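You operate a simulated robot arm through the tools that you are given. There is no shell and no other tool.

The job below is to be done with a simulated robot arm. You get a single attempt, and the scene is never put back.

TASK
Put the blue dish cloth out to air on the pull-out airer.
Fine: free the airer catch, draw out the drip pan before the airer, lay the cloth over the bars and snap the white clip on the airer's lug.

It is judged by the outcome, as a careful person would: the job done as asked, and still so three seconds after it is handed in. It fails if anything else is knocked over, pushed out of place, dropped, spilled or broken. Flat cloth is picked up by pressing the open fingertips on it (5 to 10 N) and closing them slowly along it; thin cloth reads only 2 to 8 mm in the jaws.

THE ROBOT
A 7-joint arm with a three-finger gripper, fixed in place. Base frame: the origin is at the foot of the arm, x ahead of it, y to its left, z up. Readings come in m, degrees, newtons and seconds.
Its first joint turns from -166.0 to 166.0 degrees. Payload 2.69 kg.
The TCP is the grasp point between the finger pads, 0.03 m short of the fingertips. In the tool frame z runs along the fingers and y along their closing line. Largest opening 0.128 m; the body of the gripper starts 0.117 m behind the TCP.
Orientation is told as [roll, pitch, yaw] about the base's x, y, z axes, in that order, counted from this pose: with the fingers straight down and closing along the base's y, the tool's x points along the base's -x, its y along +y and its z along -z.

THE INTERFACE
- The arm moves only by the tool jog_arm. Its argument "plan" is one flat list of numbers, 6 for each row, row after row: the shift along the base's x, y, z in units of 150 mm (1.0 is 150 mm), then the turn, a rotation vector about the base's x, y, z in units of 45 degrees (1.0 is 45 degrees). In form: [dx, dy, dz, rx, ry, rz, dx, dy, dz, rx, ry, rz, ...]. A call has 1 to 20 rows; each row is the pose to reach, as a shift and turn from the pose commanded when the call began. "claw" is the opening in per cent of the stroke, from 0 (shut) to 100 (fully open), set as the call begins (left out, the last holds). A call with a number of a shift or a turn outside -1 to 1 is refused whole. A row lasts 0.2 s, in which the tool goes at most 0.05 m and 8.6 degrees; a call with a longer step from one row to the next is refused whole, and so is a gripper value outside its range. A pose out of reach is approached as far as the arm can. The call stops where the force on the tool passes 80 N (or 10 N more than at its start, if that is more) or the arm is blocked; 0.2 s more then pass. Each finger halts on what it meets, pressing with about 34 N; the grip force reading is that of the motor and also rises with nothing between the fingers. The clock runs only during rows and for 0.2 s after the last one: add rows that repeat a pose to give the fingers time. It gives the time, the measured TCP pose, the force on the tool (base axes), the opening and the grip force at its end, in the units of the frame above (readings bear some noise), with the torque about the TCP (base axes, N m) and any sound that the robot's microphone picked up, and new pictures: "views" is both (left out), scene, wrist or none.
- Cameras (640 x 400 px; columns grow to the right, rows downward): "scene" is fixed at [0.0506, 0.5008, 1.3586]; the picture's right is [-0.45, -0.89, 0.00], its down [-0.43, 0.22, -0.88] and it looks along [0.78, -0.40, -0.48] (base axes); focal length 337 px, centre (320, 200). "wrist" rides on the gripper at [0.058, 0.054, -0.131] in the tool frame; the picture's right is [-0.68, 0.74, 0.00], its down [-0.62, -0.57, -0.55] and it looks along [-0.40, -0.37, 0.84] (tool axes); focal length 234 px, centre (320, 200).
- raise_lower(by): slides the trunk up (or, below 0, down) by that many m; the arm rides with it, the base frame stays. It gives what a move gives, with no picture.
- locate(camera, pixels): for up to 12 pixels [column, row] of the newest picture of that camera ("zoom" is the newest enlarged one), the place [x, y, z] in the base frame of the surface seen there, good to about 0.002 m. It takes no simulated time.
- enlarge(camera, box): a new picture of the part [left, top, right, bottom] of that camera's present view, enlarged. It takes no simulated time.
- job_done(): hands the job in; it is judged then, once.

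Leave the gripper open and the arm clear of the work at the hand-in unless told otherwise.

The tools are called after "Emit:" by a JSON object that holds its "name" and its "arguments". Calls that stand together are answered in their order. jog_arm: Moves the arm, as the interface text tells. Its arguments: {"type":"object","properties":{"plan":{"type":"array"},"claw":{"type":"number"},"views":{"type":"string","enum":["both","scene","wrist","none"]}},"required":["plan"]} The other tools are called the same way: raise_lower (by) slides the trunk up or down; locate (camera, pixels) gives the place of the surface under pixels of a picture; enlarge (camera, box) takes an enlarged picture of a part of a camera's view; job_done () hands the job in.

At the start:

```text
time: 0.0
position: [0.6567, -0.1148, 1.2077]
tcp_rot: [0.1, 0.0, 0.0]
wrist_force: [-0.1, -0.4, 1.5]
torque: [0.0, 0.03, 0.01]
width: 0.1283
grasp_force: 0.1
trunk travel left (down, up): [-0.15, 0.2]
```

scene: 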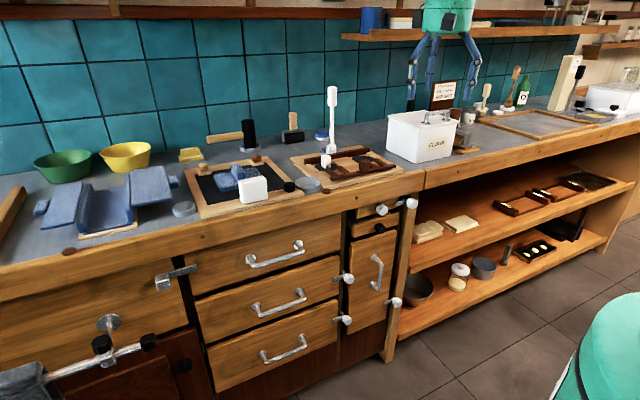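
wrist: 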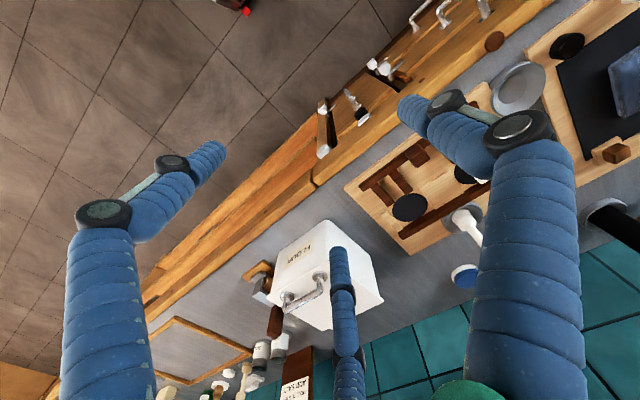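

I see a counter with many objects, drawers and shelves below. I'll enlarge several parts of the scene to identify the airer, catch, drip pan, cloth and clip.

Emit:
{"name": "enlarge", "arguments": {"camera": "scene", "box": [320, 180, 440, 350]}}

Emit:
{"name": "enlarge", "arguments": {"camera": "scene", "box": [180, 100, 440, 230]}}

Emit:
{"name": "enlarge", "arguments": {"camera": "scene", "box": [0, 250, 240, 400]}}

Emit:
{"name": "enlarge", "arguments": {"camera": "scene", "box": [0, 130, 200, 260]}}

Emit:
{"name": "enlarge", "arguments": {"camera": "scene", "box": [400, 150, 640, 300]}}

```text
2.35 times, centred on (380, 265) of scene
```

zoom: 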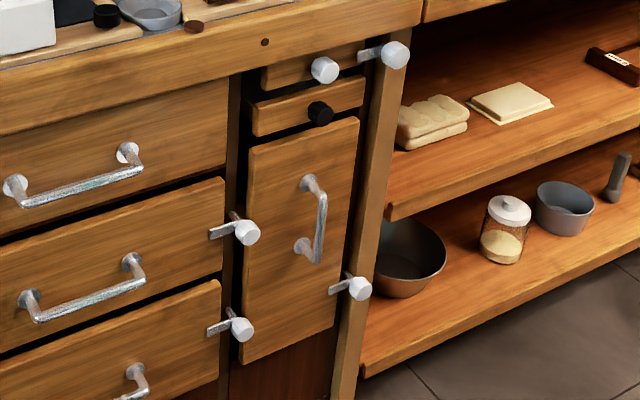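

```text
2.46 times, centred on (310, 165) of scene
```

zoom: 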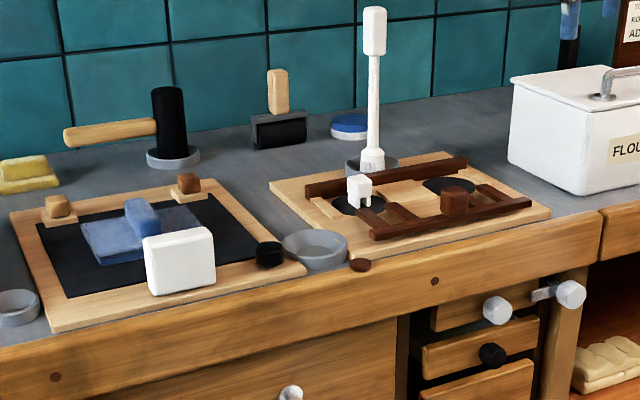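

```text
2.67 times, centred on (120, 325) of scene
```

zoom: 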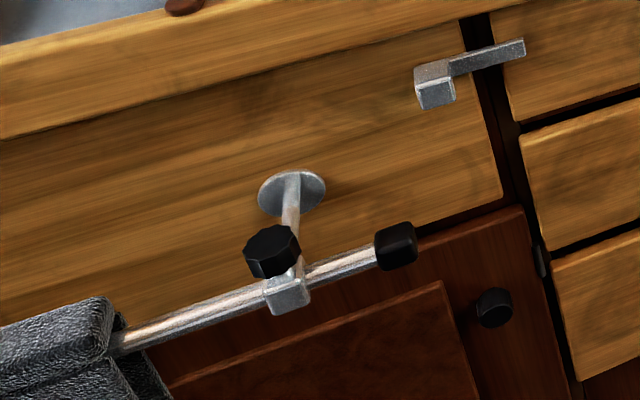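

```text
3.08 times, centred on (100, 195) of scene
```

zoom: 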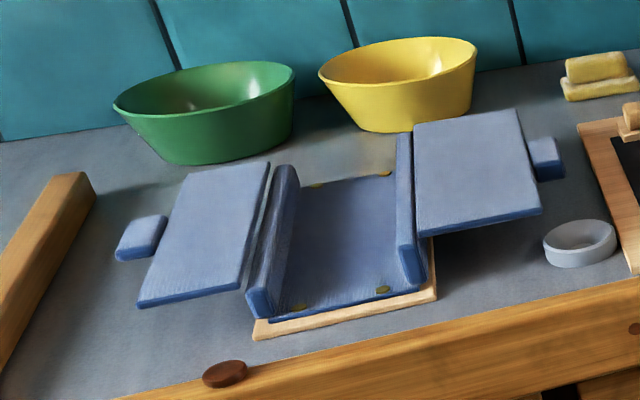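

```text
2.67 times, centred on (520, 225) of scene
```

zoom: 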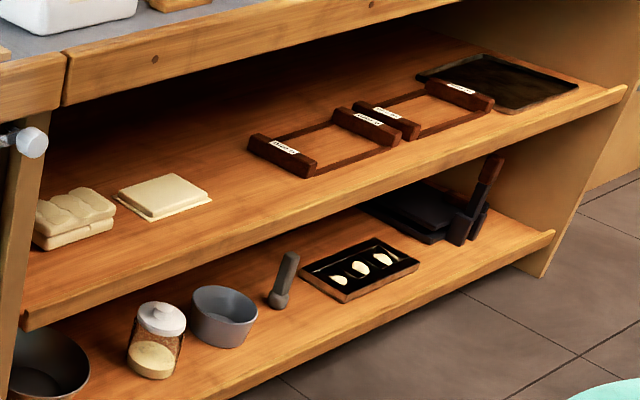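

The narrow column at (370,215) has two small fronts (white knob above, black knob below) with a catch at the right. I'll zoom in on it closely, and on the cloth and the white items.

Emit:
{"name": "enlarge", "arguments": {"camera": "scene", "box": [340, 190, 424, 243]}}

Emit:
{"name": "enlarge", "arguments": {"camera": "scene", "box": [185, 145, 305, 220]}}

Emit:
{"name": "enlarge", "arguments": {"camera": "scene", "box": [285, 130, 405, 205]}}

Emit:
{"name": "enlarge", "arguments": {"camera": "scene", "box": [430, 60, 640, 160]}}

Emit:
{"name": "enlarge", "arguments": {"camera": "scene", "box": [190, 90, 350, 190]}}

Emit:
{"name": "enlarge", "arguments": {"camera": "wrist", "box": [300, 20, 560, 200]}}

```text
7.55 times, centred on (382, 216) of scene
```

zoom: 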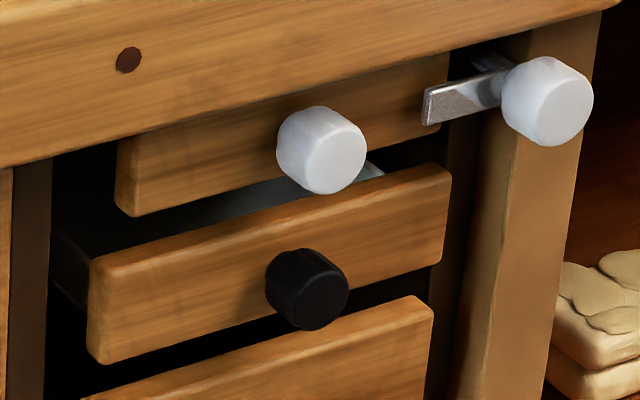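

```text
5.33 times, centred on (245, 182) of scene
```

zoom: 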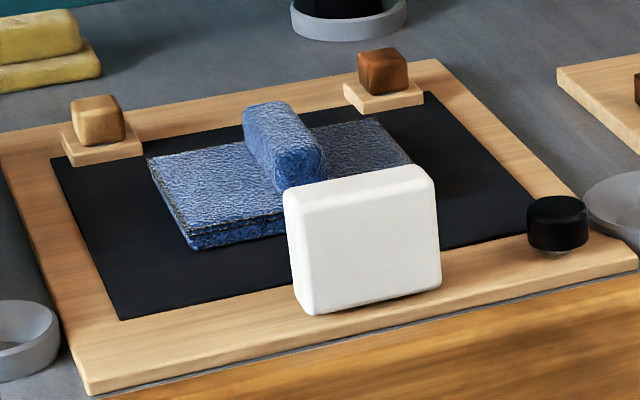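

```text
5.33 times, centred on (345, 168) of scene
```

zoom: 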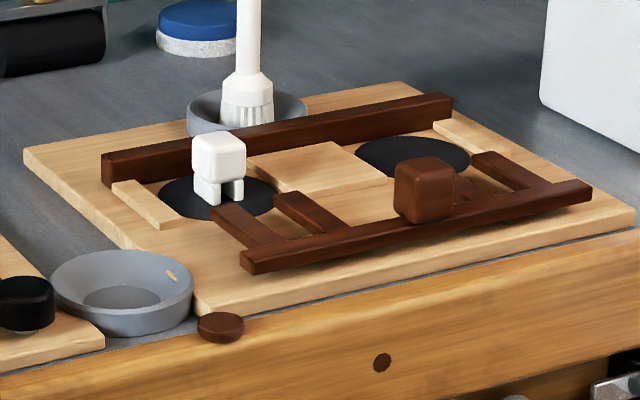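

```text
3.05 times, centred on (535, 110) of scene
```

zoom: 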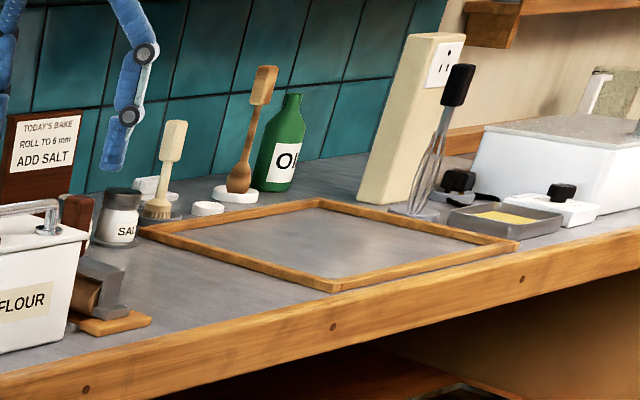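

```text
4.00 times, centred on (270, 140) of scene
```

zoom: 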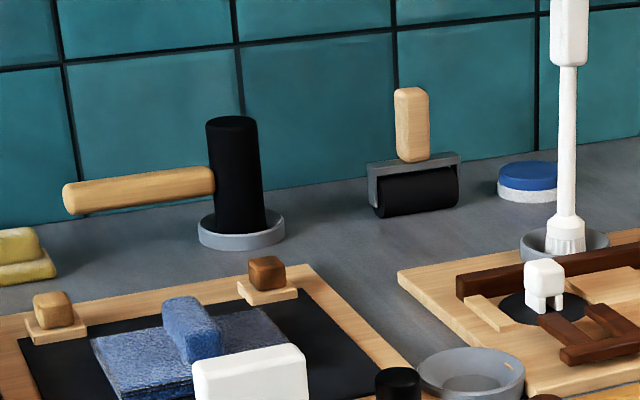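

```text
2.22 times, centred on (430, 110) of wrist
```

zoom: 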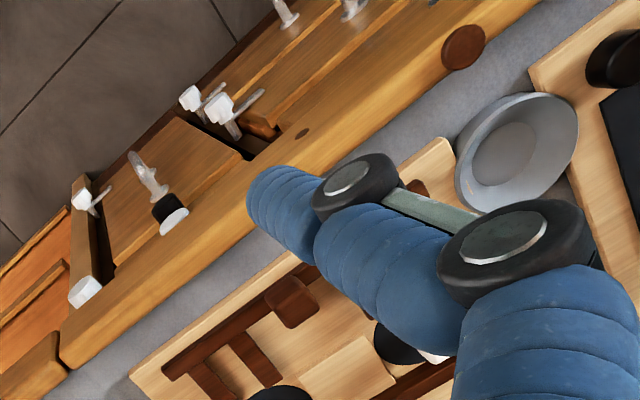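

Next I'll measure: the knobs, catch and fronts, then the cloth, clip and white block.

Emit:
{"name": "locate", "arguments": {"camera": "scene", "pixels": [[382, 209], [380, 228], [411, 203], [400, 204], [365, 212], [356, 230], [378, 260], [370, 160], [300, 200], [400, 180], [347, 278], [395, 302]]}}

Emit:
{"name": "locate", "arguments": {"camera": "scene", "pixels": [[235, 170], [240, 175], [225, 183], [222, 188], [253, 190], [327, 157], [323, 167], [290, 186], [205, 170], [256, 158], [375, 185], [330, 130]]}}

Emit:
{"name": "enlarge", "arguments": {"camera": "scene", "box": [205, 155, 265, 193]}}

Emit:
{"name": "enlarge", "arguments": {"camera": "scene", "box": [310, 145, 350, 170]}}

Emit:
{"name": "enlarge", "arguments": {"camera": "scene", "box": [385, 185, 425, 210]}}

```text
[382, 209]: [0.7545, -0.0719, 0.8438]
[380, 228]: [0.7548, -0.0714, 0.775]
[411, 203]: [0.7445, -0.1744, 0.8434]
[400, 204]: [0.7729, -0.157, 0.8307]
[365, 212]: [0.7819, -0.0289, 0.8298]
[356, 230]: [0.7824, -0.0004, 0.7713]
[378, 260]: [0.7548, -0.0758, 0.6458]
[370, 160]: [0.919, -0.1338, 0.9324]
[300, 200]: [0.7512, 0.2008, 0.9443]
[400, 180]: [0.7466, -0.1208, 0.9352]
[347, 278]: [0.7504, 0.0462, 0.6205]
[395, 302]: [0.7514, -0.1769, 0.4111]
```

```text
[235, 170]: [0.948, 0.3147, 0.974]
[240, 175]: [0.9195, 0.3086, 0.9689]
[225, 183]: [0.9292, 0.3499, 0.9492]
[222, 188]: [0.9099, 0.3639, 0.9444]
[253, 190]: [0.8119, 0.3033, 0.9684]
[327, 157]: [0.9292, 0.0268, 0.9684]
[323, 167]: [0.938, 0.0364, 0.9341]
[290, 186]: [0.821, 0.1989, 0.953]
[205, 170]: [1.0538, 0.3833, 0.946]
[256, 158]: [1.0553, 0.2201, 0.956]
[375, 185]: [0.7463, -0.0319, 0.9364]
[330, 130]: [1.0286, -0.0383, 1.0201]
```

```text
10.53 times, centred on (235, 174) of scene
```

zoom: 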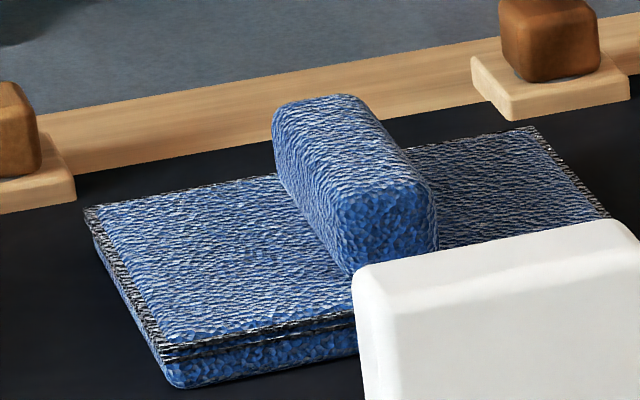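

```text
16.00 times, centred on (330, 158) of scene
```

zoom: 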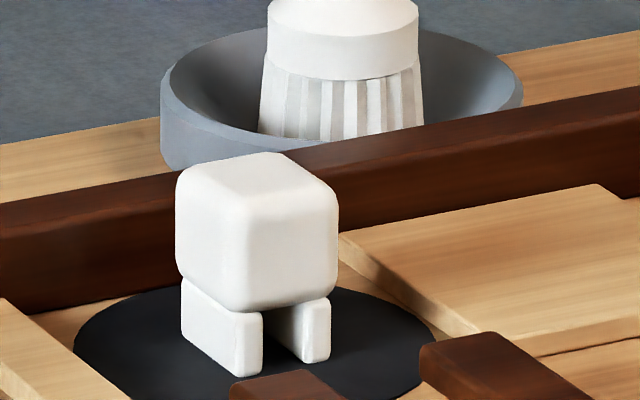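

```text
16.00 times, centred on (405, 198) of scene
```

zoom: 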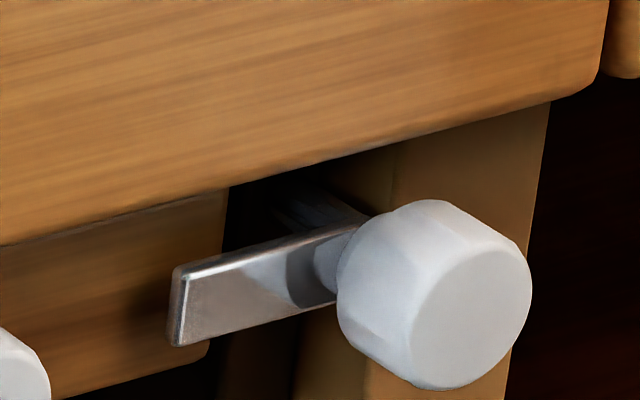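

The catch at (405,203) is a bar with a white knob. I'll zoom in further there and compare it with the other catches, and look at the pan/airer gap.

Emit:
{"name": "enlarge", "arguments": {"camera": "scene", "box": [390, 195, 422, 215]}}

Emit:
{"name": "enlarge", "arguments": {"camera": "scene", "box": [335, 268, 359, 283]}}

Emit:
{"name": "enlarge", "arguments": {"camera": "scene", "box": [345, 200, 409, 240]}}

Emit:
{"name": "enlarge", "arguments": {"camera": "wrist", "box": [310, 50, 406, 110]}}

```text
16.00 times, centred on (406, 205) of scene
```

zoom: 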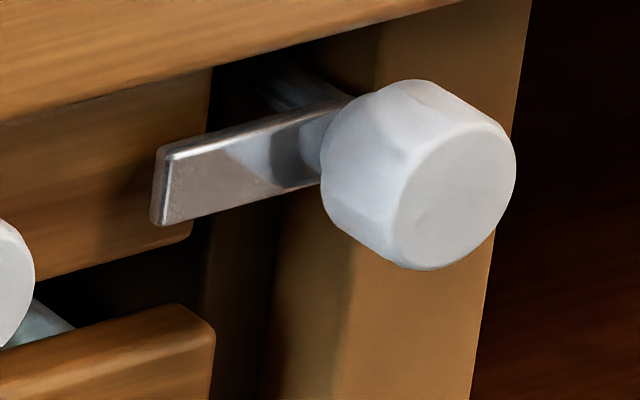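

```text
16.00 times, centred on (347, 276) of scene
```

zoom: 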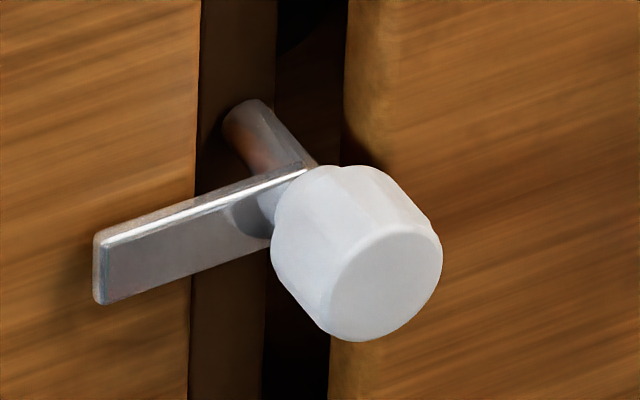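

```text
10.00 times, centred on (377, 220) of scene
```

zoom: 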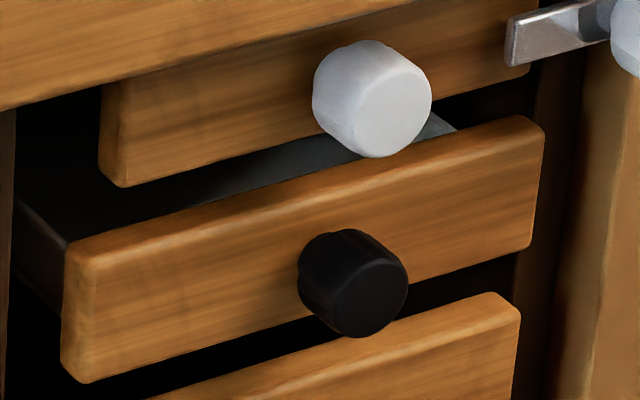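

```text
6.67 times, centred on (358, 80) of wrist
```

zoom: 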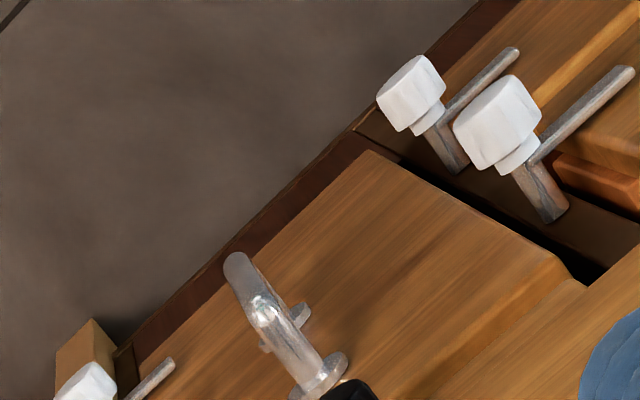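

The catch is a turn-button: a knob on a shaft in the post with a bar lying over the airer front. I'll measure the knob face and bar edges precisely.

Emit:
{"name": "locate", "arguments": {"camera": "scene", "pixels": [[414.1, 204.4], [414, 199.5], [415, 209], [410, 205], [417.5, 203], [396.5, 204], [396, 207], [405, 202], [403, 198], [412, 217], [390, 190], [402, 196]]}}

Emit:
{"name": "locate", "arguments": {"camera": "scene", "pixels": [[383.5, 209], [384, 205], [384, 213], [379.5, 210], [387, 208.5], [381, 229.5], [381, 225.5], [382, 233], [377, 230], [385, 229], [356, 226], [395, 215]]}}

Emit:
{"name": "enlarge", "arguments": {"camera": "scene", "box": [345, 200, 409, 240]}}

```text
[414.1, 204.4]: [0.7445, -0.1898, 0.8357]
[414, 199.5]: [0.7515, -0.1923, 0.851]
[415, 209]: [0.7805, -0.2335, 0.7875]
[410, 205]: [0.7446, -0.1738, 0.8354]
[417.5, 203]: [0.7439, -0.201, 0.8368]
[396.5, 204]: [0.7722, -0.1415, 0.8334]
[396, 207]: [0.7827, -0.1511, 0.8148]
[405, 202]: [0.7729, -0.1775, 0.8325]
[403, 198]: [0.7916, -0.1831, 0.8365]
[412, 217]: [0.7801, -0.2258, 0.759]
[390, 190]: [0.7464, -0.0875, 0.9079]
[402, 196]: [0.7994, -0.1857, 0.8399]
```

```text
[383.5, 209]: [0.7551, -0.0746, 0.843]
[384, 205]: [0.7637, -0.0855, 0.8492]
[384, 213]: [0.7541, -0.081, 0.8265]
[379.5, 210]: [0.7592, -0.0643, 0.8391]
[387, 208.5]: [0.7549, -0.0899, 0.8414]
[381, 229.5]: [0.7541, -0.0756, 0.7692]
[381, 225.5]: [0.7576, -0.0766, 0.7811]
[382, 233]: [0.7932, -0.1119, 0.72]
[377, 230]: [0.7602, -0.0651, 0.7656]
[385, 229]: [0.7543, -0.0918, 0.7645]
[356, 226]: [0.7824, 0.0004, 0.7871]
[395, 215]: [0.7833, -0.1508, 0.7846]
```

```text
10.00 times, centred on (377, 220) of scene
```

zoom: 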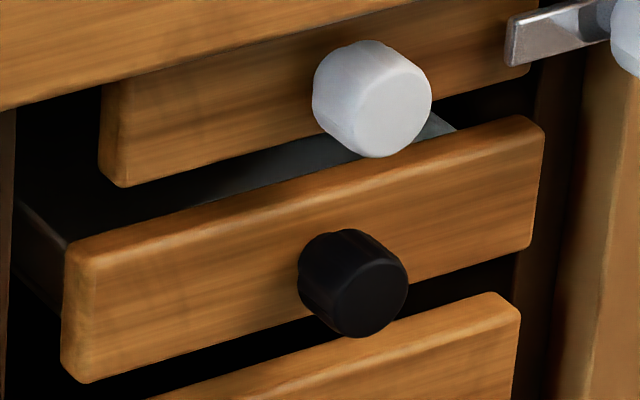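

I'll locate on the zoomed picture to get the knob face centres and rims.

Emit:
{"name": "locate", "arguments": {"camera": "zoom", "pixels": [[395, 108], [365, 120], [425, 95], [398, 70], [390, 148], [368, 298], [335, 310], [402, 285], [365, 262], [360, 330], [110, 180], [75, 370]]}}

Emit:
{"name": "enlarge", "arguments": {"camera": "scene", "box": [390, 195, 422, 215]}}

```text
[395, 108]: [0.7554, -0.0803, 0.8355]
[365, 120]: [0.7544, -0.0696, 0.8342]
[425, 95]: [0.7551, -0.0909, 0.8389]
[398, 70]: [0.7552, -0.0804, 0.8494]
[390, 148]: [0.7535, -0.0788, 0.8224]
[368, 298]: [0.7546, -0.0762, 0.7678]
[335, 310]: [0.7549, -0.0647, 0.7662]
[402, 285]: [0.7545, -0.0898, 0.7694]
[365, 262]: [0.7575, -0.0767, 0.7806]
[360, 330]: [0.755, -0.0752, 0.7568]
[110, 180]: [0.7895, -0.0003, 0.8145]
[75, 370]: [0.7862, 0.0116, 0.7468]
```

```text
16.00 times, centred on (406, 205) of scene
```

zoom: 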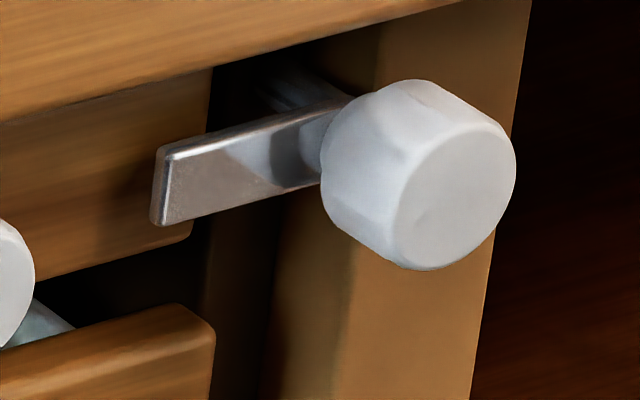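

Emit:
{"name": "locate", "arguments": {"camera": "zoom", "pixels": [[455, 192], [405, 210], [508, 160], [470, 125], [430, 262], [345, 190], [420, 85], [165, 150], [165, 220], [320, 110], [310, 170], [330, 60]]}}

Emit:
{"name": "enlarge", "arguments": {"camera": "scene", "box": [340, 170, 436, 230]}}

```text
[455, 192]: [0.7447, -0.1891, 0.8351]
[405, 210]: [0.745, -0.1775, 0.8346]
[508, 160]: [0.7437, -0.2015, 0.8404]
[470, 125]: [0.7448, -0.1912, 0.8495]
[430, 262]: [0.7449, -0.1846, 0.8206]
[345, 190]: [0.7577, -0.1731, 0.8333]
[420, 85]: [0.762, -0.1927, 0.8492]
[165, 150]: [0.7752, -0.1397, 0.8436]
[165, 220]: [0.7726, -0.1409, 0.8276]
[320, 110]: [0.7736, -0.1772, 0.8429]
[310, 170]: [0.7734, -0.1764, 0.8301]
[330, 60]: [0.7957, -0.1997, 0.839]
```

```text
6.67 times, centred on (388, 200) of scene
```

zoom: 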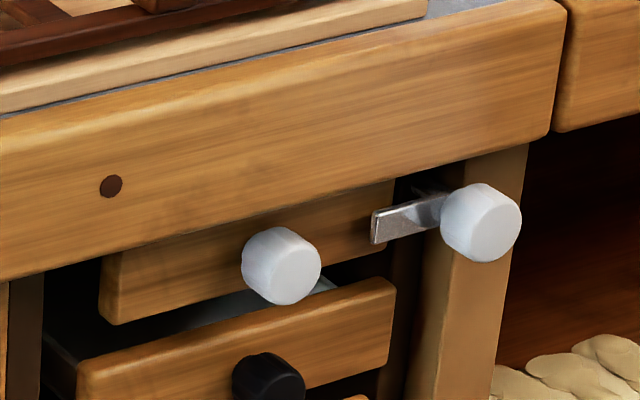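

Catch axis is at about y −0.189, z 0.835; knob face x 0.745. I'll check clearances: underside of the counter edge, the stand-like item at the lower left, and the teal shape at the lower right.

Emit:
{"name": "locate", "arguments": {"camera": "scene", "pixels": [[600, 340], [560, 380], [630, 300], [20, 385], [100, 345], [150, 342], [110, 322], [180, 270], [395, 194], [340, 215], [445, 15], [411, 90]]}}

Emit:
{"name": "locate", "arguments": {"camera": "zoom", "pixels": [[300, 190], [300, 205], [200, 228], [400, 165], [120, 270], [380, 190], [460, 160], [540, 125], [470, 330], [400, 300], [110, 185], [375, 215]]}}

```text
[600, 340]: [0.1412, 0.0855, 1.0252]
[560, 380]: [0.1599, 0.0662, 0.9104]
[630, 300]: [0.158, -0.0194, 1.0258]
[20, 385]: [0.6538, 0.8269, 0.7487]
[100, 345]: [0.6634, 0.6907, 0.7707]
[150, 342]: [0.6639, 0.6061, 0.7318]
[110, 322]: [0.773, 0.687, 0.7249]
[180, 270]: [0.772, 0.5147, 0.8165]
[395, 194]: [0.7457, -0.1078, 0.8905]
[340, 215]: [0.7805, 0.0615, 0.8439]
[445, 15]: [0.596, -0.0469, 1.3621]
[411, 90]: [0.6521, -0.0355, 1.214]
```

```text
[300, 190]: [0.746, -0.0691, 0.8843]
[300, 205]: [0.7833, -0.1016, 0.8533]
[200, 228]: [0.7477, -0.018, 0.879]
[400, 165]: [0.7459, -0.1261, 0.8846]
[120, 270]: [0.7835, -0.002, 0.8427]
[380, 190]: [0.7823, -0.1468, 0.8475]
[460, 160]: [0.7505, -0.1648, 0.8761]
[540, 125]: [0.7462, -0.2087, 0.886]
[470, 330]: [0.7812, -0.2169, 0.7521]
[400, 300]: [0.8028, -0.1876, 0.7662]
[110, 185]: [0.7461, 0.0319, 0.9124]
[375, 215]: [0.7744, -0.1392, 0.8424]
```

Counter underside is at z ≈ 0.876, so 4 cm of room above the catch axis. I'll now draw the gripper back and tip it 45° forward, heading for a horizontal approach to the catch knob.

Emit:
{"name": "jog_arm", "arguments": {"plan": [-0.143, -0.071, -0.143, 0, -0.143, 0, -0.286, -0.143, -0.286, 0, -0.286, 0, -0.429, -0.214, -0.429, 0, -0.429, 0, -0.571, -0.286, -0.571, 0, -0.571, 0, -0.714, -0.357, -0.714, 0, -0.714, 0, -0.857, -0.429, -0.857, 0, -0.857, 0, -1, -0.5, -1, 0, -1, 0], "claw": 60, "views": "both"}}

```text
time: 1.8
position: [0.4847, -0.1719, 0.9718]
tcp_rot: [6.8, -36.6, -4.6]
wrist_force: [1.8, -0.4, 0.0]
torque: [0.08, 0.12, 0.07]
width: 0.0767
grasp_force: 0.1
trunk travel left (down, up): [-0.15, 0.2]
stopped in row 7: the arm was blocked; the commanded pose is now the measured one
```

scene: 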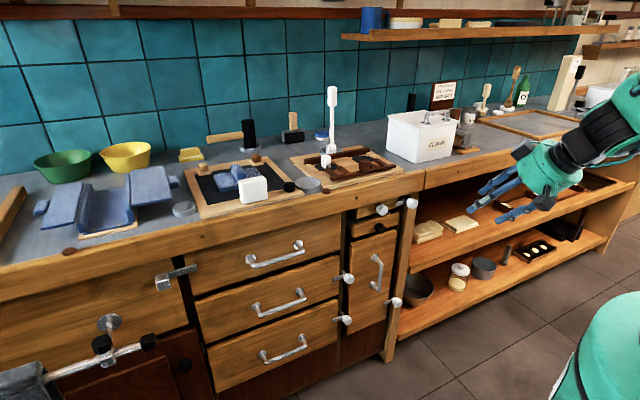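
wrist: 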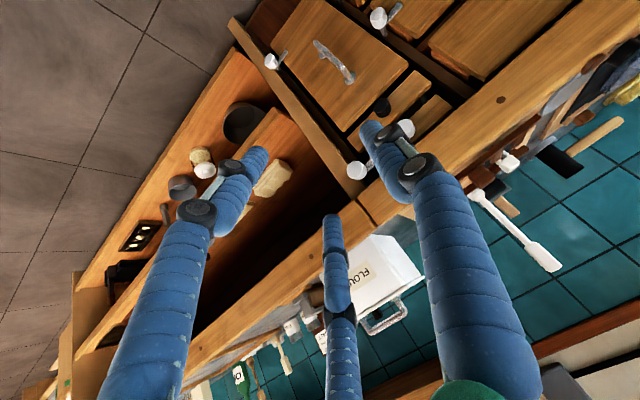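

The arm stopped (a limit, no contact force) with a twisted pose near the base: too folded there. I'll go forward and up again to x≈0.63, z≈1.05, straightening the roll/yaw, then tilt further out.

Emit:
{"name": "jog_arm", "arguments": {"plan": [0.25, -0.03, 0.15, -0.03, 0, 0.003, 0.5, -0.06, 0.3, -0.06, 0, 0.006, 0.75, -0.09, 0.45, -0.09, -0.05, 0.009, 1.0, -0.12, 0.55, -0.121, -0.12, 0.012, 1.0, -0.12, 0.55, -0.121, -0.19, 0.012], "views": "both"}}

```text
time: 3.0
position: [0.634, -0.1895, 1.056]
tcp_rot: [-0.1, -45.4, 0.5]
wrist_force: [0.1, -0.1, 1.0]
torque: [-0.02, 0.03, 0.04]
width: 0.0768
grasp_force: 0.0
trunk travel left (down, up): [-0.15, 0.2]
```

scene: 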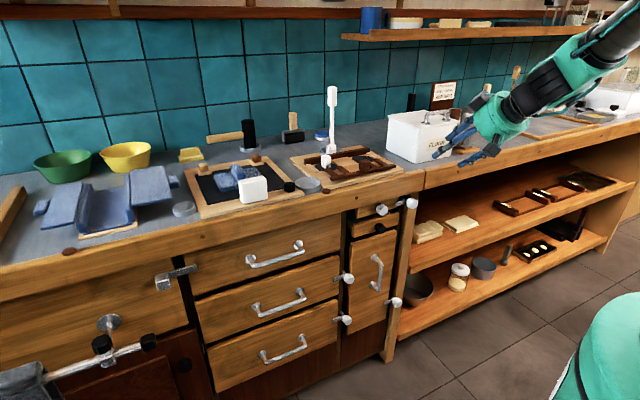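
wrist: 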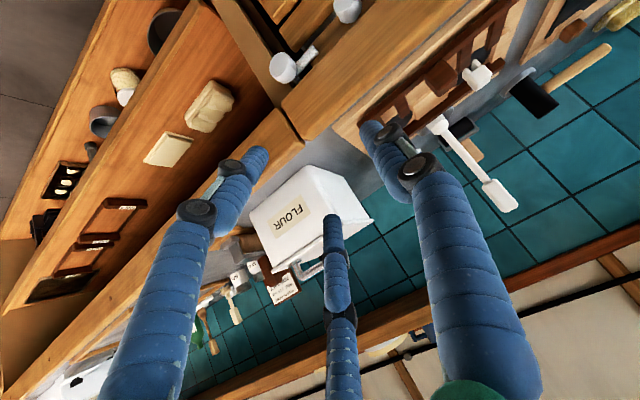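

Orientation is now clean at −45° pitch. I'll look closer at the gripper to understand its shape.

Emit:
{"name": "enlarge", "arguments": {"camera": "scene", "box": [420, 60, 580, 180]}}

Emit:
{"name": "enlarge", "arguments": {"camera": "wrist", "box": [200, 80, 440, 240]}}

```text
3.33 times, centred on (500, 120) of scene
```

zoom: 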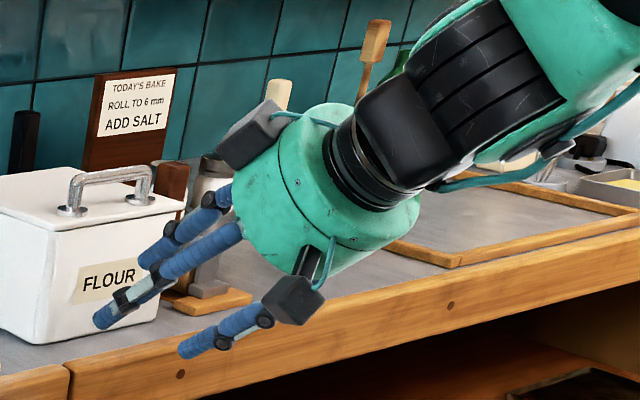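

```text
2.50 times, centred on (320, 160) of wrist
```

zoom: 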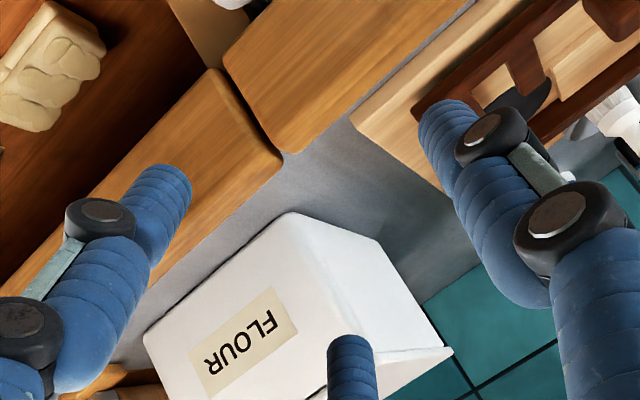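

The hand has a thumb-like finger on +y and fingers on −y. I'll tilt the rest of the way to horizontal at x≈0.64 over free space in front of the counter.

Emit:
{"name": "jog_arm", "arguments": {"plan": [0, 0, 0, 0, -0.16, 0, 0, 0, 0, 0, -0.33, 0, 0, 0, 0, 0, -0.5, 0, 0, 0, 0, 0, -0.66, 0, 0, 0, 0, 0, -0.82, 0, 0, 0, 0, 0, -0.99, 0], "views": "scene"}}

```text
time: 4.4
position: [0.6344, -0.1889, 1.0592]
tcp_rot: [-115.7, -89.4, 116.0]
wrist_force: [-0.1, 0.1, 0.7]
torque: [0.04, 0.04, -0.01]
width: 0.0767
grasp_force: 0.0
trunk travel left (down, up): [-0.15, 0.2]
```

scene: 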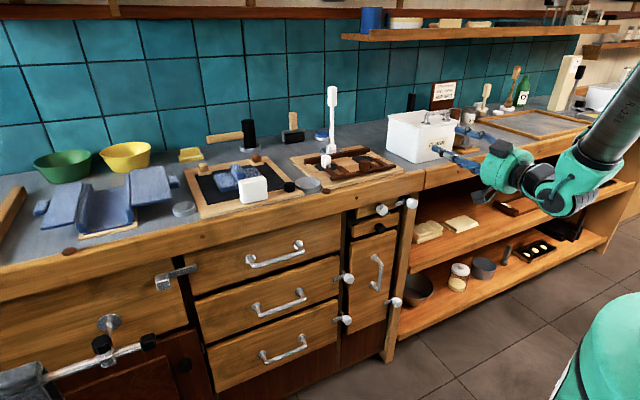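

The tool is horizontal (pitch −89.4°). Now I lower it in front of the counter, fingertips staying at x≈0.665.

Emit:
{"name": "jog_arm", "arguments": {"plan": [0, 0, -0.25, 0, 0, 0, 0, 0, -0.5, 0, 0, 0, 0, 0, -0.75, 0, 0, 0, 0, 0, -1.0, 0, 0, 0], "views": "scene"}}

```text
time: 5.4
position: [0.644, -0.2088, 0.9238]
tcp_rot: [76.6, -88.2, -75.6]
wrist_force: [-0.8, 0.2, 1.5]
torque: [-0.03, 0.07, -0.03]
width: 0.0768
grasp_force: 0.0
out of reach, approached as far as the arm can: row 3, 4
trunk travel left (down, up): [-0.15, 0.2]
```

scene: 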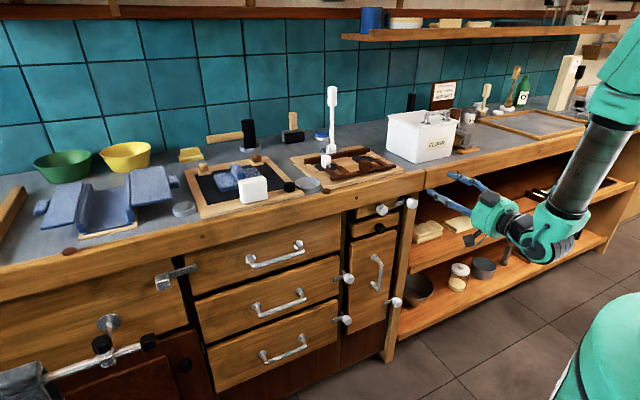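

Going lower at this trunk height is out of reach. I'll come back up 7.5 cm to a comfortable pose and then lower the trunk instead.

Emit:
{"name": "jog_arm", "arguments": {"plan": [0, 0, 0.3, 0, 0, 0, 0, 0, 0.6, 0, 0, 0, 0, 0, 0.6, 0, 0, 0], "views": "none"}}

Emit:
{"name": "raise_lower", "arguments": {"by": -0.15}}

```text
time: 6.2
position: [0.6472, -0.2078, 1.0144]
tcp_rot: [-102.4, -89.6, 102.9]
wrist_force: [-0.1, -0.2, -0.4]
torque: [0.01, 0.05, -0.04]
width: 0.0767
grasp_force: 0.0
trunk travel left (down, up): [-0.15, 0.2]
```

```text
time: 8.0
position: [0.648, -0.2094, 0.8642]
tcp_rot: [-100.7, -89.6, 101.0]
wrist_force: [0.7, -0.2, -0.2]
torque: [-0.01, -0.02, 0.03]
width: 0.0767
grasp_force: 0.1
trunk travel left (down, up): [0.0, 0.35]
```

Trunk lowered; TCP now at z 0.864. I'll line up with the catch axis (y −0.189, z 0.835) and stop 4 cm short.

Emit:
{"name": "jog_arm", "arguments": {"plan": [0.15, 0.07, -0.1, 0, 0, 0, 0.3, 0.136, -0.194, 0, 0, 0, 0.3, 0.136, -0.194, 0, 0, 0], "claw": 50, "views": "both"}}

```text
time: 8.8
position: [0.6935, -0.1881, 0.8371]
tcp_rot: [-99.4, -89.7, 99.7]
wrist_force: [0.3, 0.2, 1.0]
torque: [0.01, -0.03, 0.01]
width: 0.0638
grasp_force: 0.0
trunk travel left (down, up): [0.0, 0.35]
```

scene: 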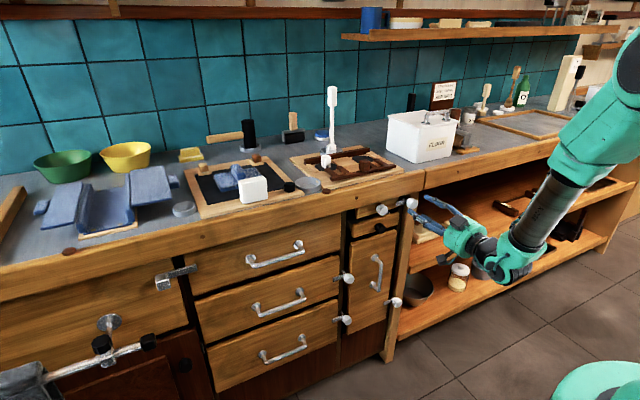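
wrist: 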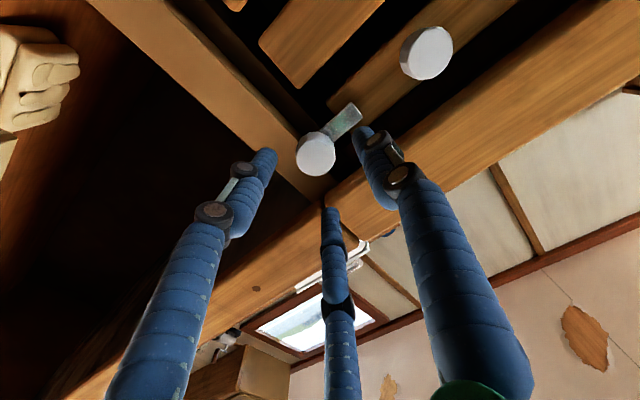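

The knob at (315,153) in the wrist view sits centred between the fingers. I advance 4.4 cm along +x so the fingertips stop just short of the bar.

Emit:
{"name": "jog_arm", "arguments": {"plan": [0.15, 0, -0.005, 0, 0, 0, 0.295, 0, -0.01, 0, 0, 0, 0.295, 0, -0.01, 0, 0, 0], "views": "both"}}

```text
time: 9.3
position: [0.7185, -0.1837, 0.8287]
tcp_rot: [-26.8, -89.7, 27.1]
wrist_force: [-59.5, 19.0, 21.7]
torque: [-1.58, -3.45, -1.03]
width: 0.0808
grasp_force: 11.7
trunk travel left (down, up): [0.0, 0.35]
stopped in row 2: the force on the tool passed its limit at 114 N (the readings are from after the stop); the commanded pose is now the measured one
```

scene: 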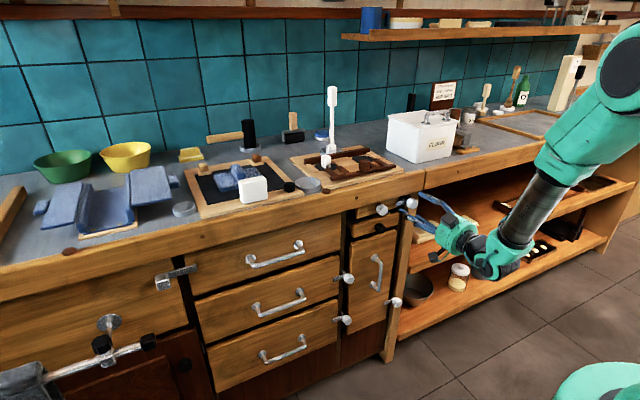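
wrist: 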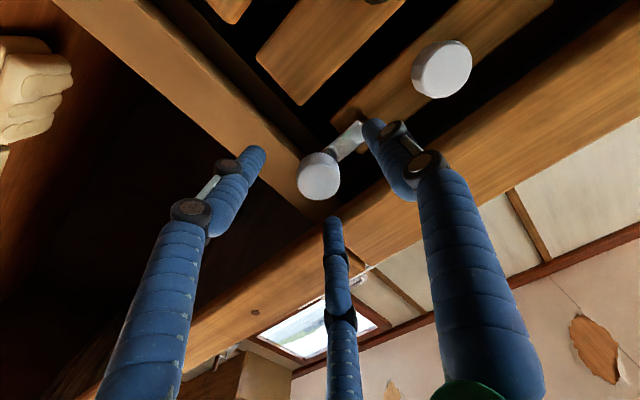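

The stop was at z ≈ 0.876, y ≈ −0.21, from the torque: the upper middle finger met the counter edge. I'll back off 5 cm and then measure where the fingers really are.

Emit:
{"name": "jog_arm", "arguments": {"plan": [-0.17, -0.03, 0.04, 0, 0, 0, -0.34, -0.03, 0.04, 0, 0, 0, -0.34, -0.03, 0.04, 0, 0, 0], "views": "both"}}

```text
time: 10.1
position: [0.6729, -0.1914, 0.8326]
tcp_rot: [-15.5, -89.5, 15.7]
wrist_force: [0.6, 0.3, -0.1]
torque: [0.0, -0.01, 0.0]
width: 0.0639
grasp_force: 0.2
trunk travel left (down, up): [0.0, 0.35]
```

scene: 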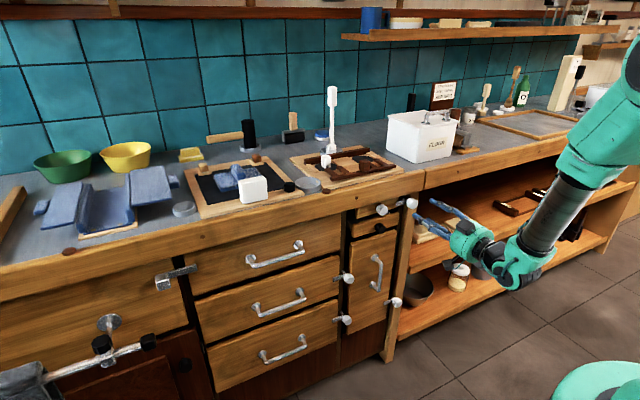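
wrist: 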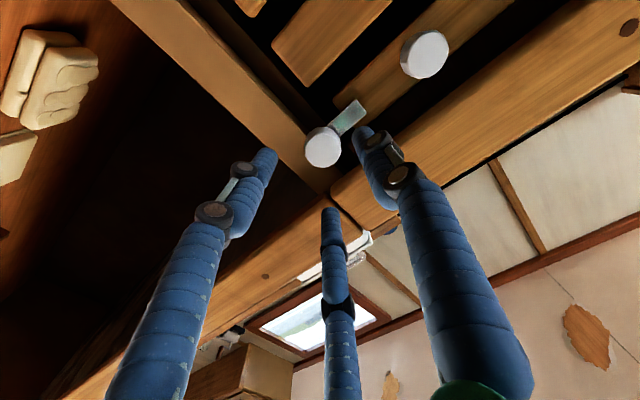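

Emit:
{"name": "locate", "arguments": {"camera": "wrist", "pixels": [[268, 155], [262, 172], [362, 133], [370, 160], [331, 212], [335, 240], [242, 170], [376, 140], [345, 300], [215, 212], [400, 175], [170, 320]]}}

Emit:
{"name": "enlarge", "arguments": {"camera": "wrist", "box": [200, 80, 440, 240]}}

Emit:
{"name": "enlarge", "arguments": {"camera": "scene", "box": [380, 170, 508, 250]}}

```text
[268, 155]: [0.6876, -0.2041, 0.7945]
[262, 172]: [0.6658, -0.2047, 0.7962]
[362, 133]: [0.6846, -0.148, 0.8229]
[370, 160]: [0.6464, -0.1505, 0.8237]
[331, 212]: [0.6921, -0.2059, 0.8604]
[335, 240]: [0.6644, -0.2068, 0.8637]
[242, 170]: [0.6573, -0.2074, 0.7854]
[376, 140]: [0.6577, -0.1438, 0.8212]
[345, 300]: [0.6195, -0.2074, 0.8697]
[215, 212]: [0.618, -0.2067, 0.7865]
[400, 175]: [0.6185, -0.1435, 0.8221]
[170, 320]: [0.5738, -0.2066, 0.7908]
```

```text
2.50 times, centred on (320, 160) of wrist
```

zoom: 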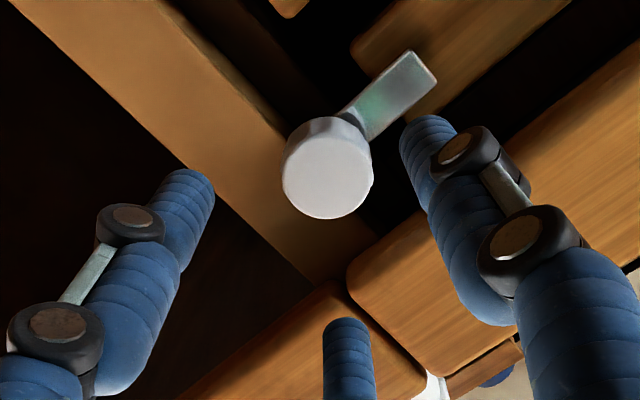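

```text
5.00 times, centred on (444, 210) of scene
```

zoom: 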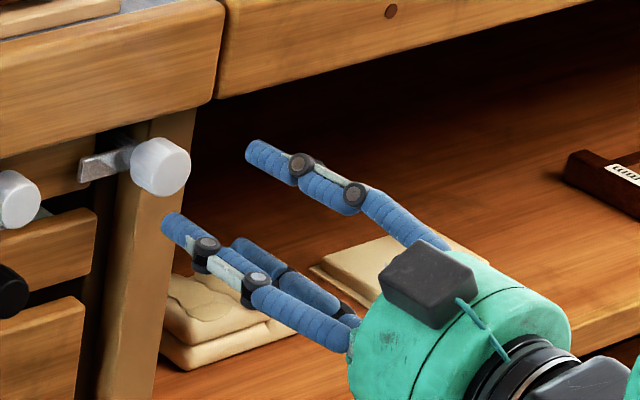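

The hand reads as one finger on +y and two on −y. I'll close it in free air to see how the fingers really come together and what the width reads.

Emit:
{"name": "jog_arm", "arguments": {"plan": [0, 0, 0, 0, 0, 0, 0, 0, 0, 0, 0, 0, 0, 0, 0, 0, 0, 0], "claw": 5, "views": "both"}}

Emit:
{"name": "enlarge", "arguments": {"camera": "wrist", "box": [200, 80, 440, 240]}}

Emit:
{"name": "enlarge", "arguments": {"camera": "scene", "box": [380, 170, 508, 250]}}

```text
time: 10.9
position: [0.6723, -0.1912, 0.8327]
tcp_rot: [-14.8, -89.4, 15.0]
wrist_force: [-0.1, 0.6, -0.1]
torque: [0.03, 0.02, 0.0]
width: 0.0063
grasp_force: 0.1
trunk travel left (down, up): [0.0, 0.35]
```

scene: 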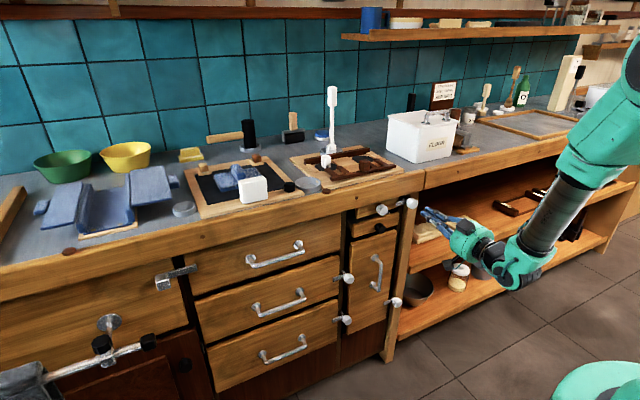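
wrist: 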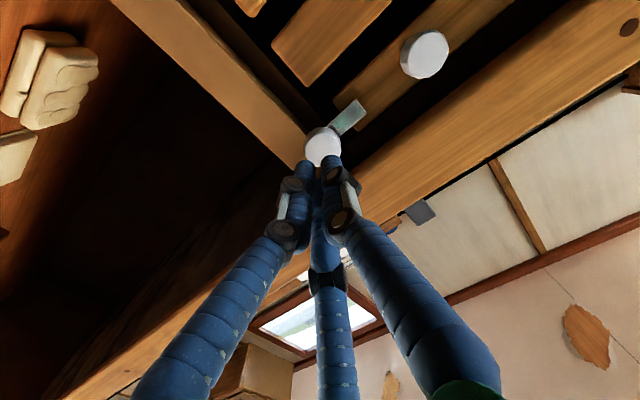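

```text
2.50 times, centred on (320, 160) of wrist
```

zoom: 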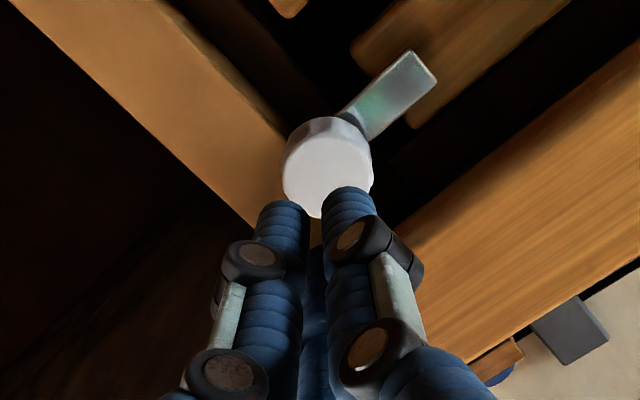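

```text
5.00 times, centred on (444, 210) of scene
```

zoom: 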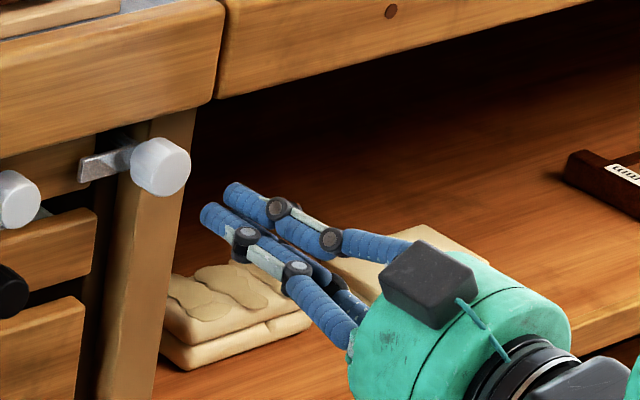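

It is a centric three-jaw hand: the fingers converge radially, which suits round knobs. With only a 4 cm opening the upper finger clears the counter edge (z 0.876). I'll open to 31% and slide over the catch knob.

Emit:
{"name": "jog_arm", "arguments": {"plan": [0, 0.011, 0.015, 0, 0, 0, 0.12, 0.011, 0.015, 0, 0, 0, 0.24, 0.011, 0.015, 0, 0, 0, 0.34, 0.011, 0.015, 0, 0, 0, 0.43, 0.011, 0.015, 0, 0, 0, 0.43, 0.011, 0.015, 0, 0, 0], "claw": 31, "views": "both"}}

```text
time: 12.3
position: [0.7362, -0.1871, 0.8359]
tcp_rot: [-15.8, -89.5, 15.9]
wrist_force: [0.6, -0.1, 0.3]
torque: [0.03, 0.0, 0.02]
width: 0.0397
grasp_force: 0.1
trunk travel left (down, up): [0.0, 0.35]
```

scene: 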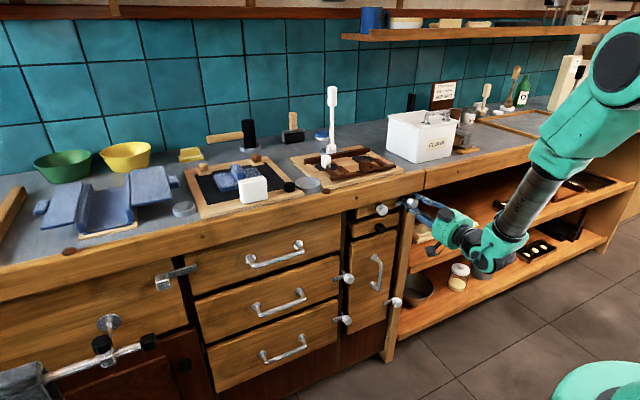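
wrist: 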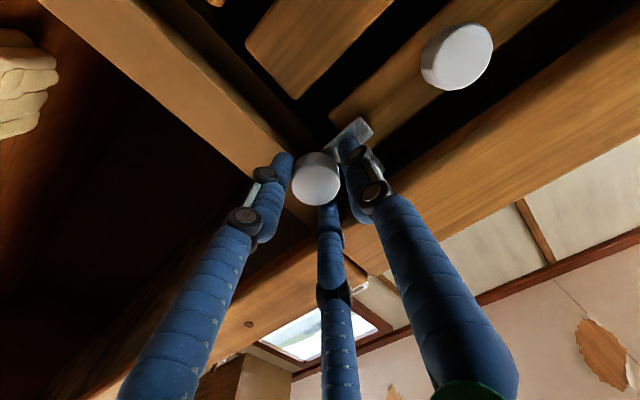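

The knob is inside the three fingers with no contact force. Closing on it.

Emit:
{"name": "jog_arm", "arguments": {"plan": [0, 0, 0, 0, 0, 0, 0, 0, 0, 0, 0, 0, 0, 0, 0, 0, 0, 0], "claw": 0, "views": "wrist"}}

```text
time: 13.1
position: [0.7378, -0.1879, 0.8341]
tcp_rot: [-4.8, -89.3, 4.9]
wrist_force: [-1.1, -16.4, -12.1]
torque: [0.05, 0.44, -0.75]
width: 0.0342
grasp_force: 33.7
trunk travel left (down, up): [0.0, 0.35]
```

wrist: 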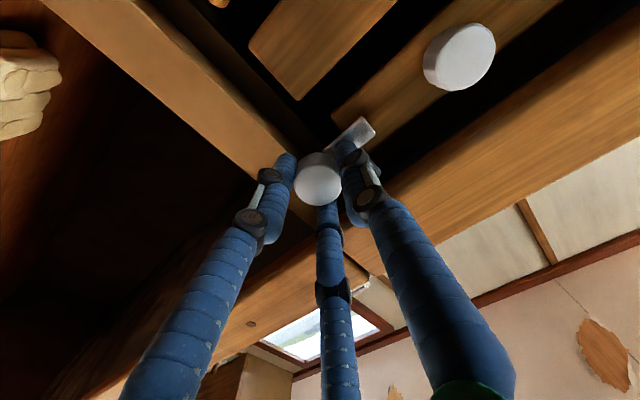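

Gripped at 34 mm with 34 N and a small side force. Now I turn the knob about x by −45° (bar swinging down), nudging the centre 1.5 mm to −y.

Emit:
{"name": "jog_arm", "arguments": {"plan": [0, -0.01, -0.006, -0.14, 0, 0, 0, -0.01, -0.006, -0.29, 0, 0, 0, -0.01, -0.006, -0.43, 0, 0, 0, -0.01, -0.006, -0.57, 0, 0, 0, -0.01, -0.006, -0.71, 0, 0, 0, -0.01, -0.006, -0.86, 0, 0, 0, -0.01, -0.006, -1.0, 0, 0], "views": "both"}}

```text
time: 14.1
position: [0.7391, -0.1939, 0.8401]
tcp_rot: [-60.8, -83.9, 64.5]
wrist_force: [-4.1, 11.8, 4.6]
torque: [0.06, 0.01, 0.67]
width: 0.0371
grasp_force: 44.9
out of reach, approached as far as the arm can: row 1, 2, 3, 4
trunk travel left (down, up): [0.0, 0.35]
stopped in row 4: the force on the tool passed its limit at 255 N (the readings are from after the stop); the commanded pose is now the measured one
```

scene: 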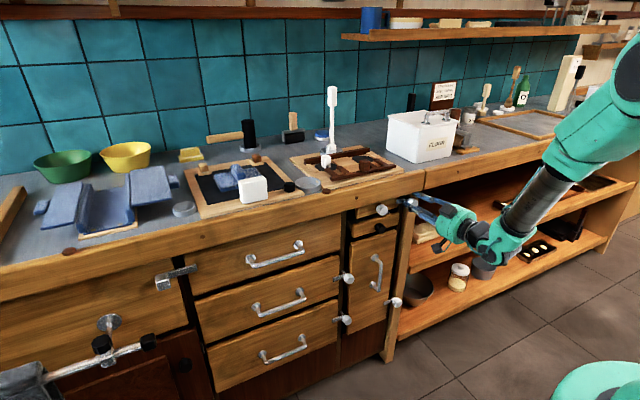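
wrist: 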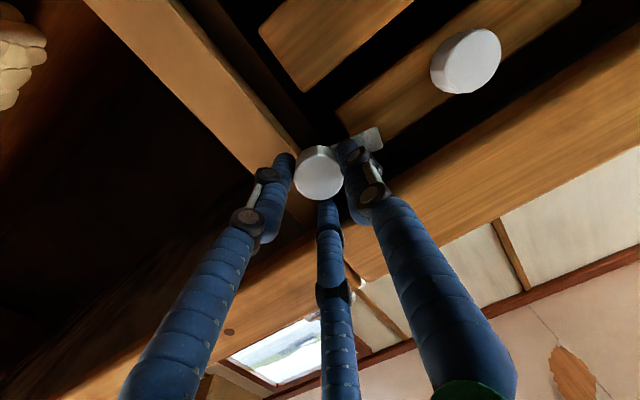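

Turning that way ran into a joint limit (the bar did not move). I'll release, back straight out, and pre-rotate the hand the other way (+90° about x) before gripping.

Emit:
{"name": "jog_arm", "arguments": {"plan": [0, 0, 0, 0, 0, 0, 0, 0, 0, 0, 0, 0, -0.15, 0, 0, 0, 0, 0, -0.3, 0, 0, 0, 0, 0, -0.45, 0, 0, 0, 0, 0, -0.45, 0, 0, 0, 0, 0], "claw": 36, "views": "both"}}

Emit:
{"name": "enlarge", "arguments": {"camera": "scene", "box": [380, 185, 428, 215]}}

```text
time: 15.5
position: [0.6725, -0.2026, 0.845]
tcp_rot: [-55.7, -84.4, 59.7]
wrist_force: [0.2, 0.1, 0.1]
torque: [0.04, -0.01, -0.01]
width: 0.0461
grasp_force: 0.0
out of reach, approached as far as the arm can: row 4, 5, 6
trunk travel left (down, up): [0.0, 0.35]
```

scene: 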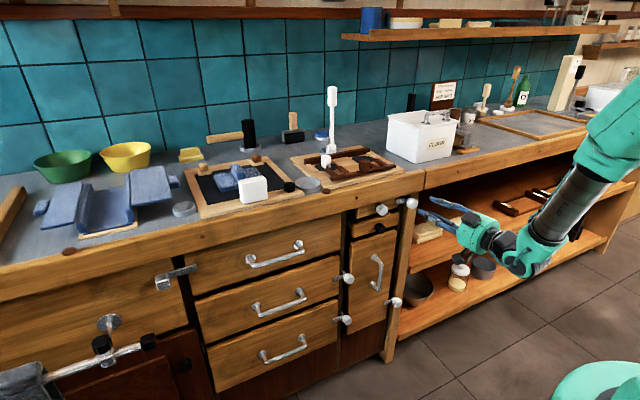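
wrist: 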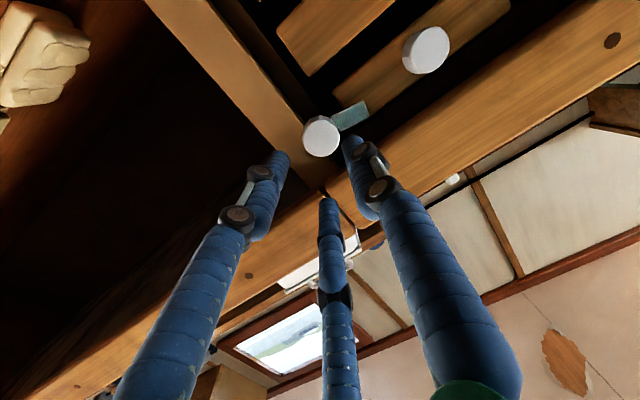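

```text
13.33 times, centred on (404, 200) of scene
```

zoom: 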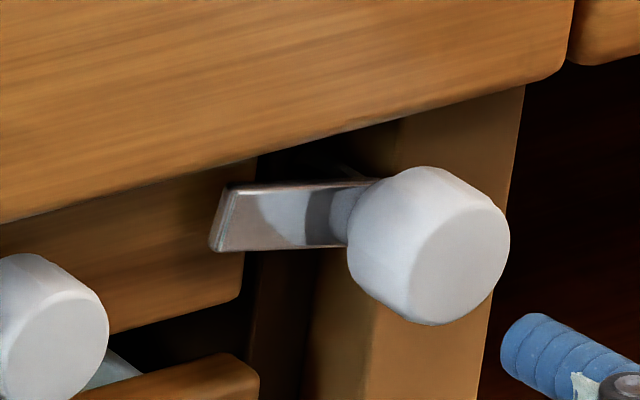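

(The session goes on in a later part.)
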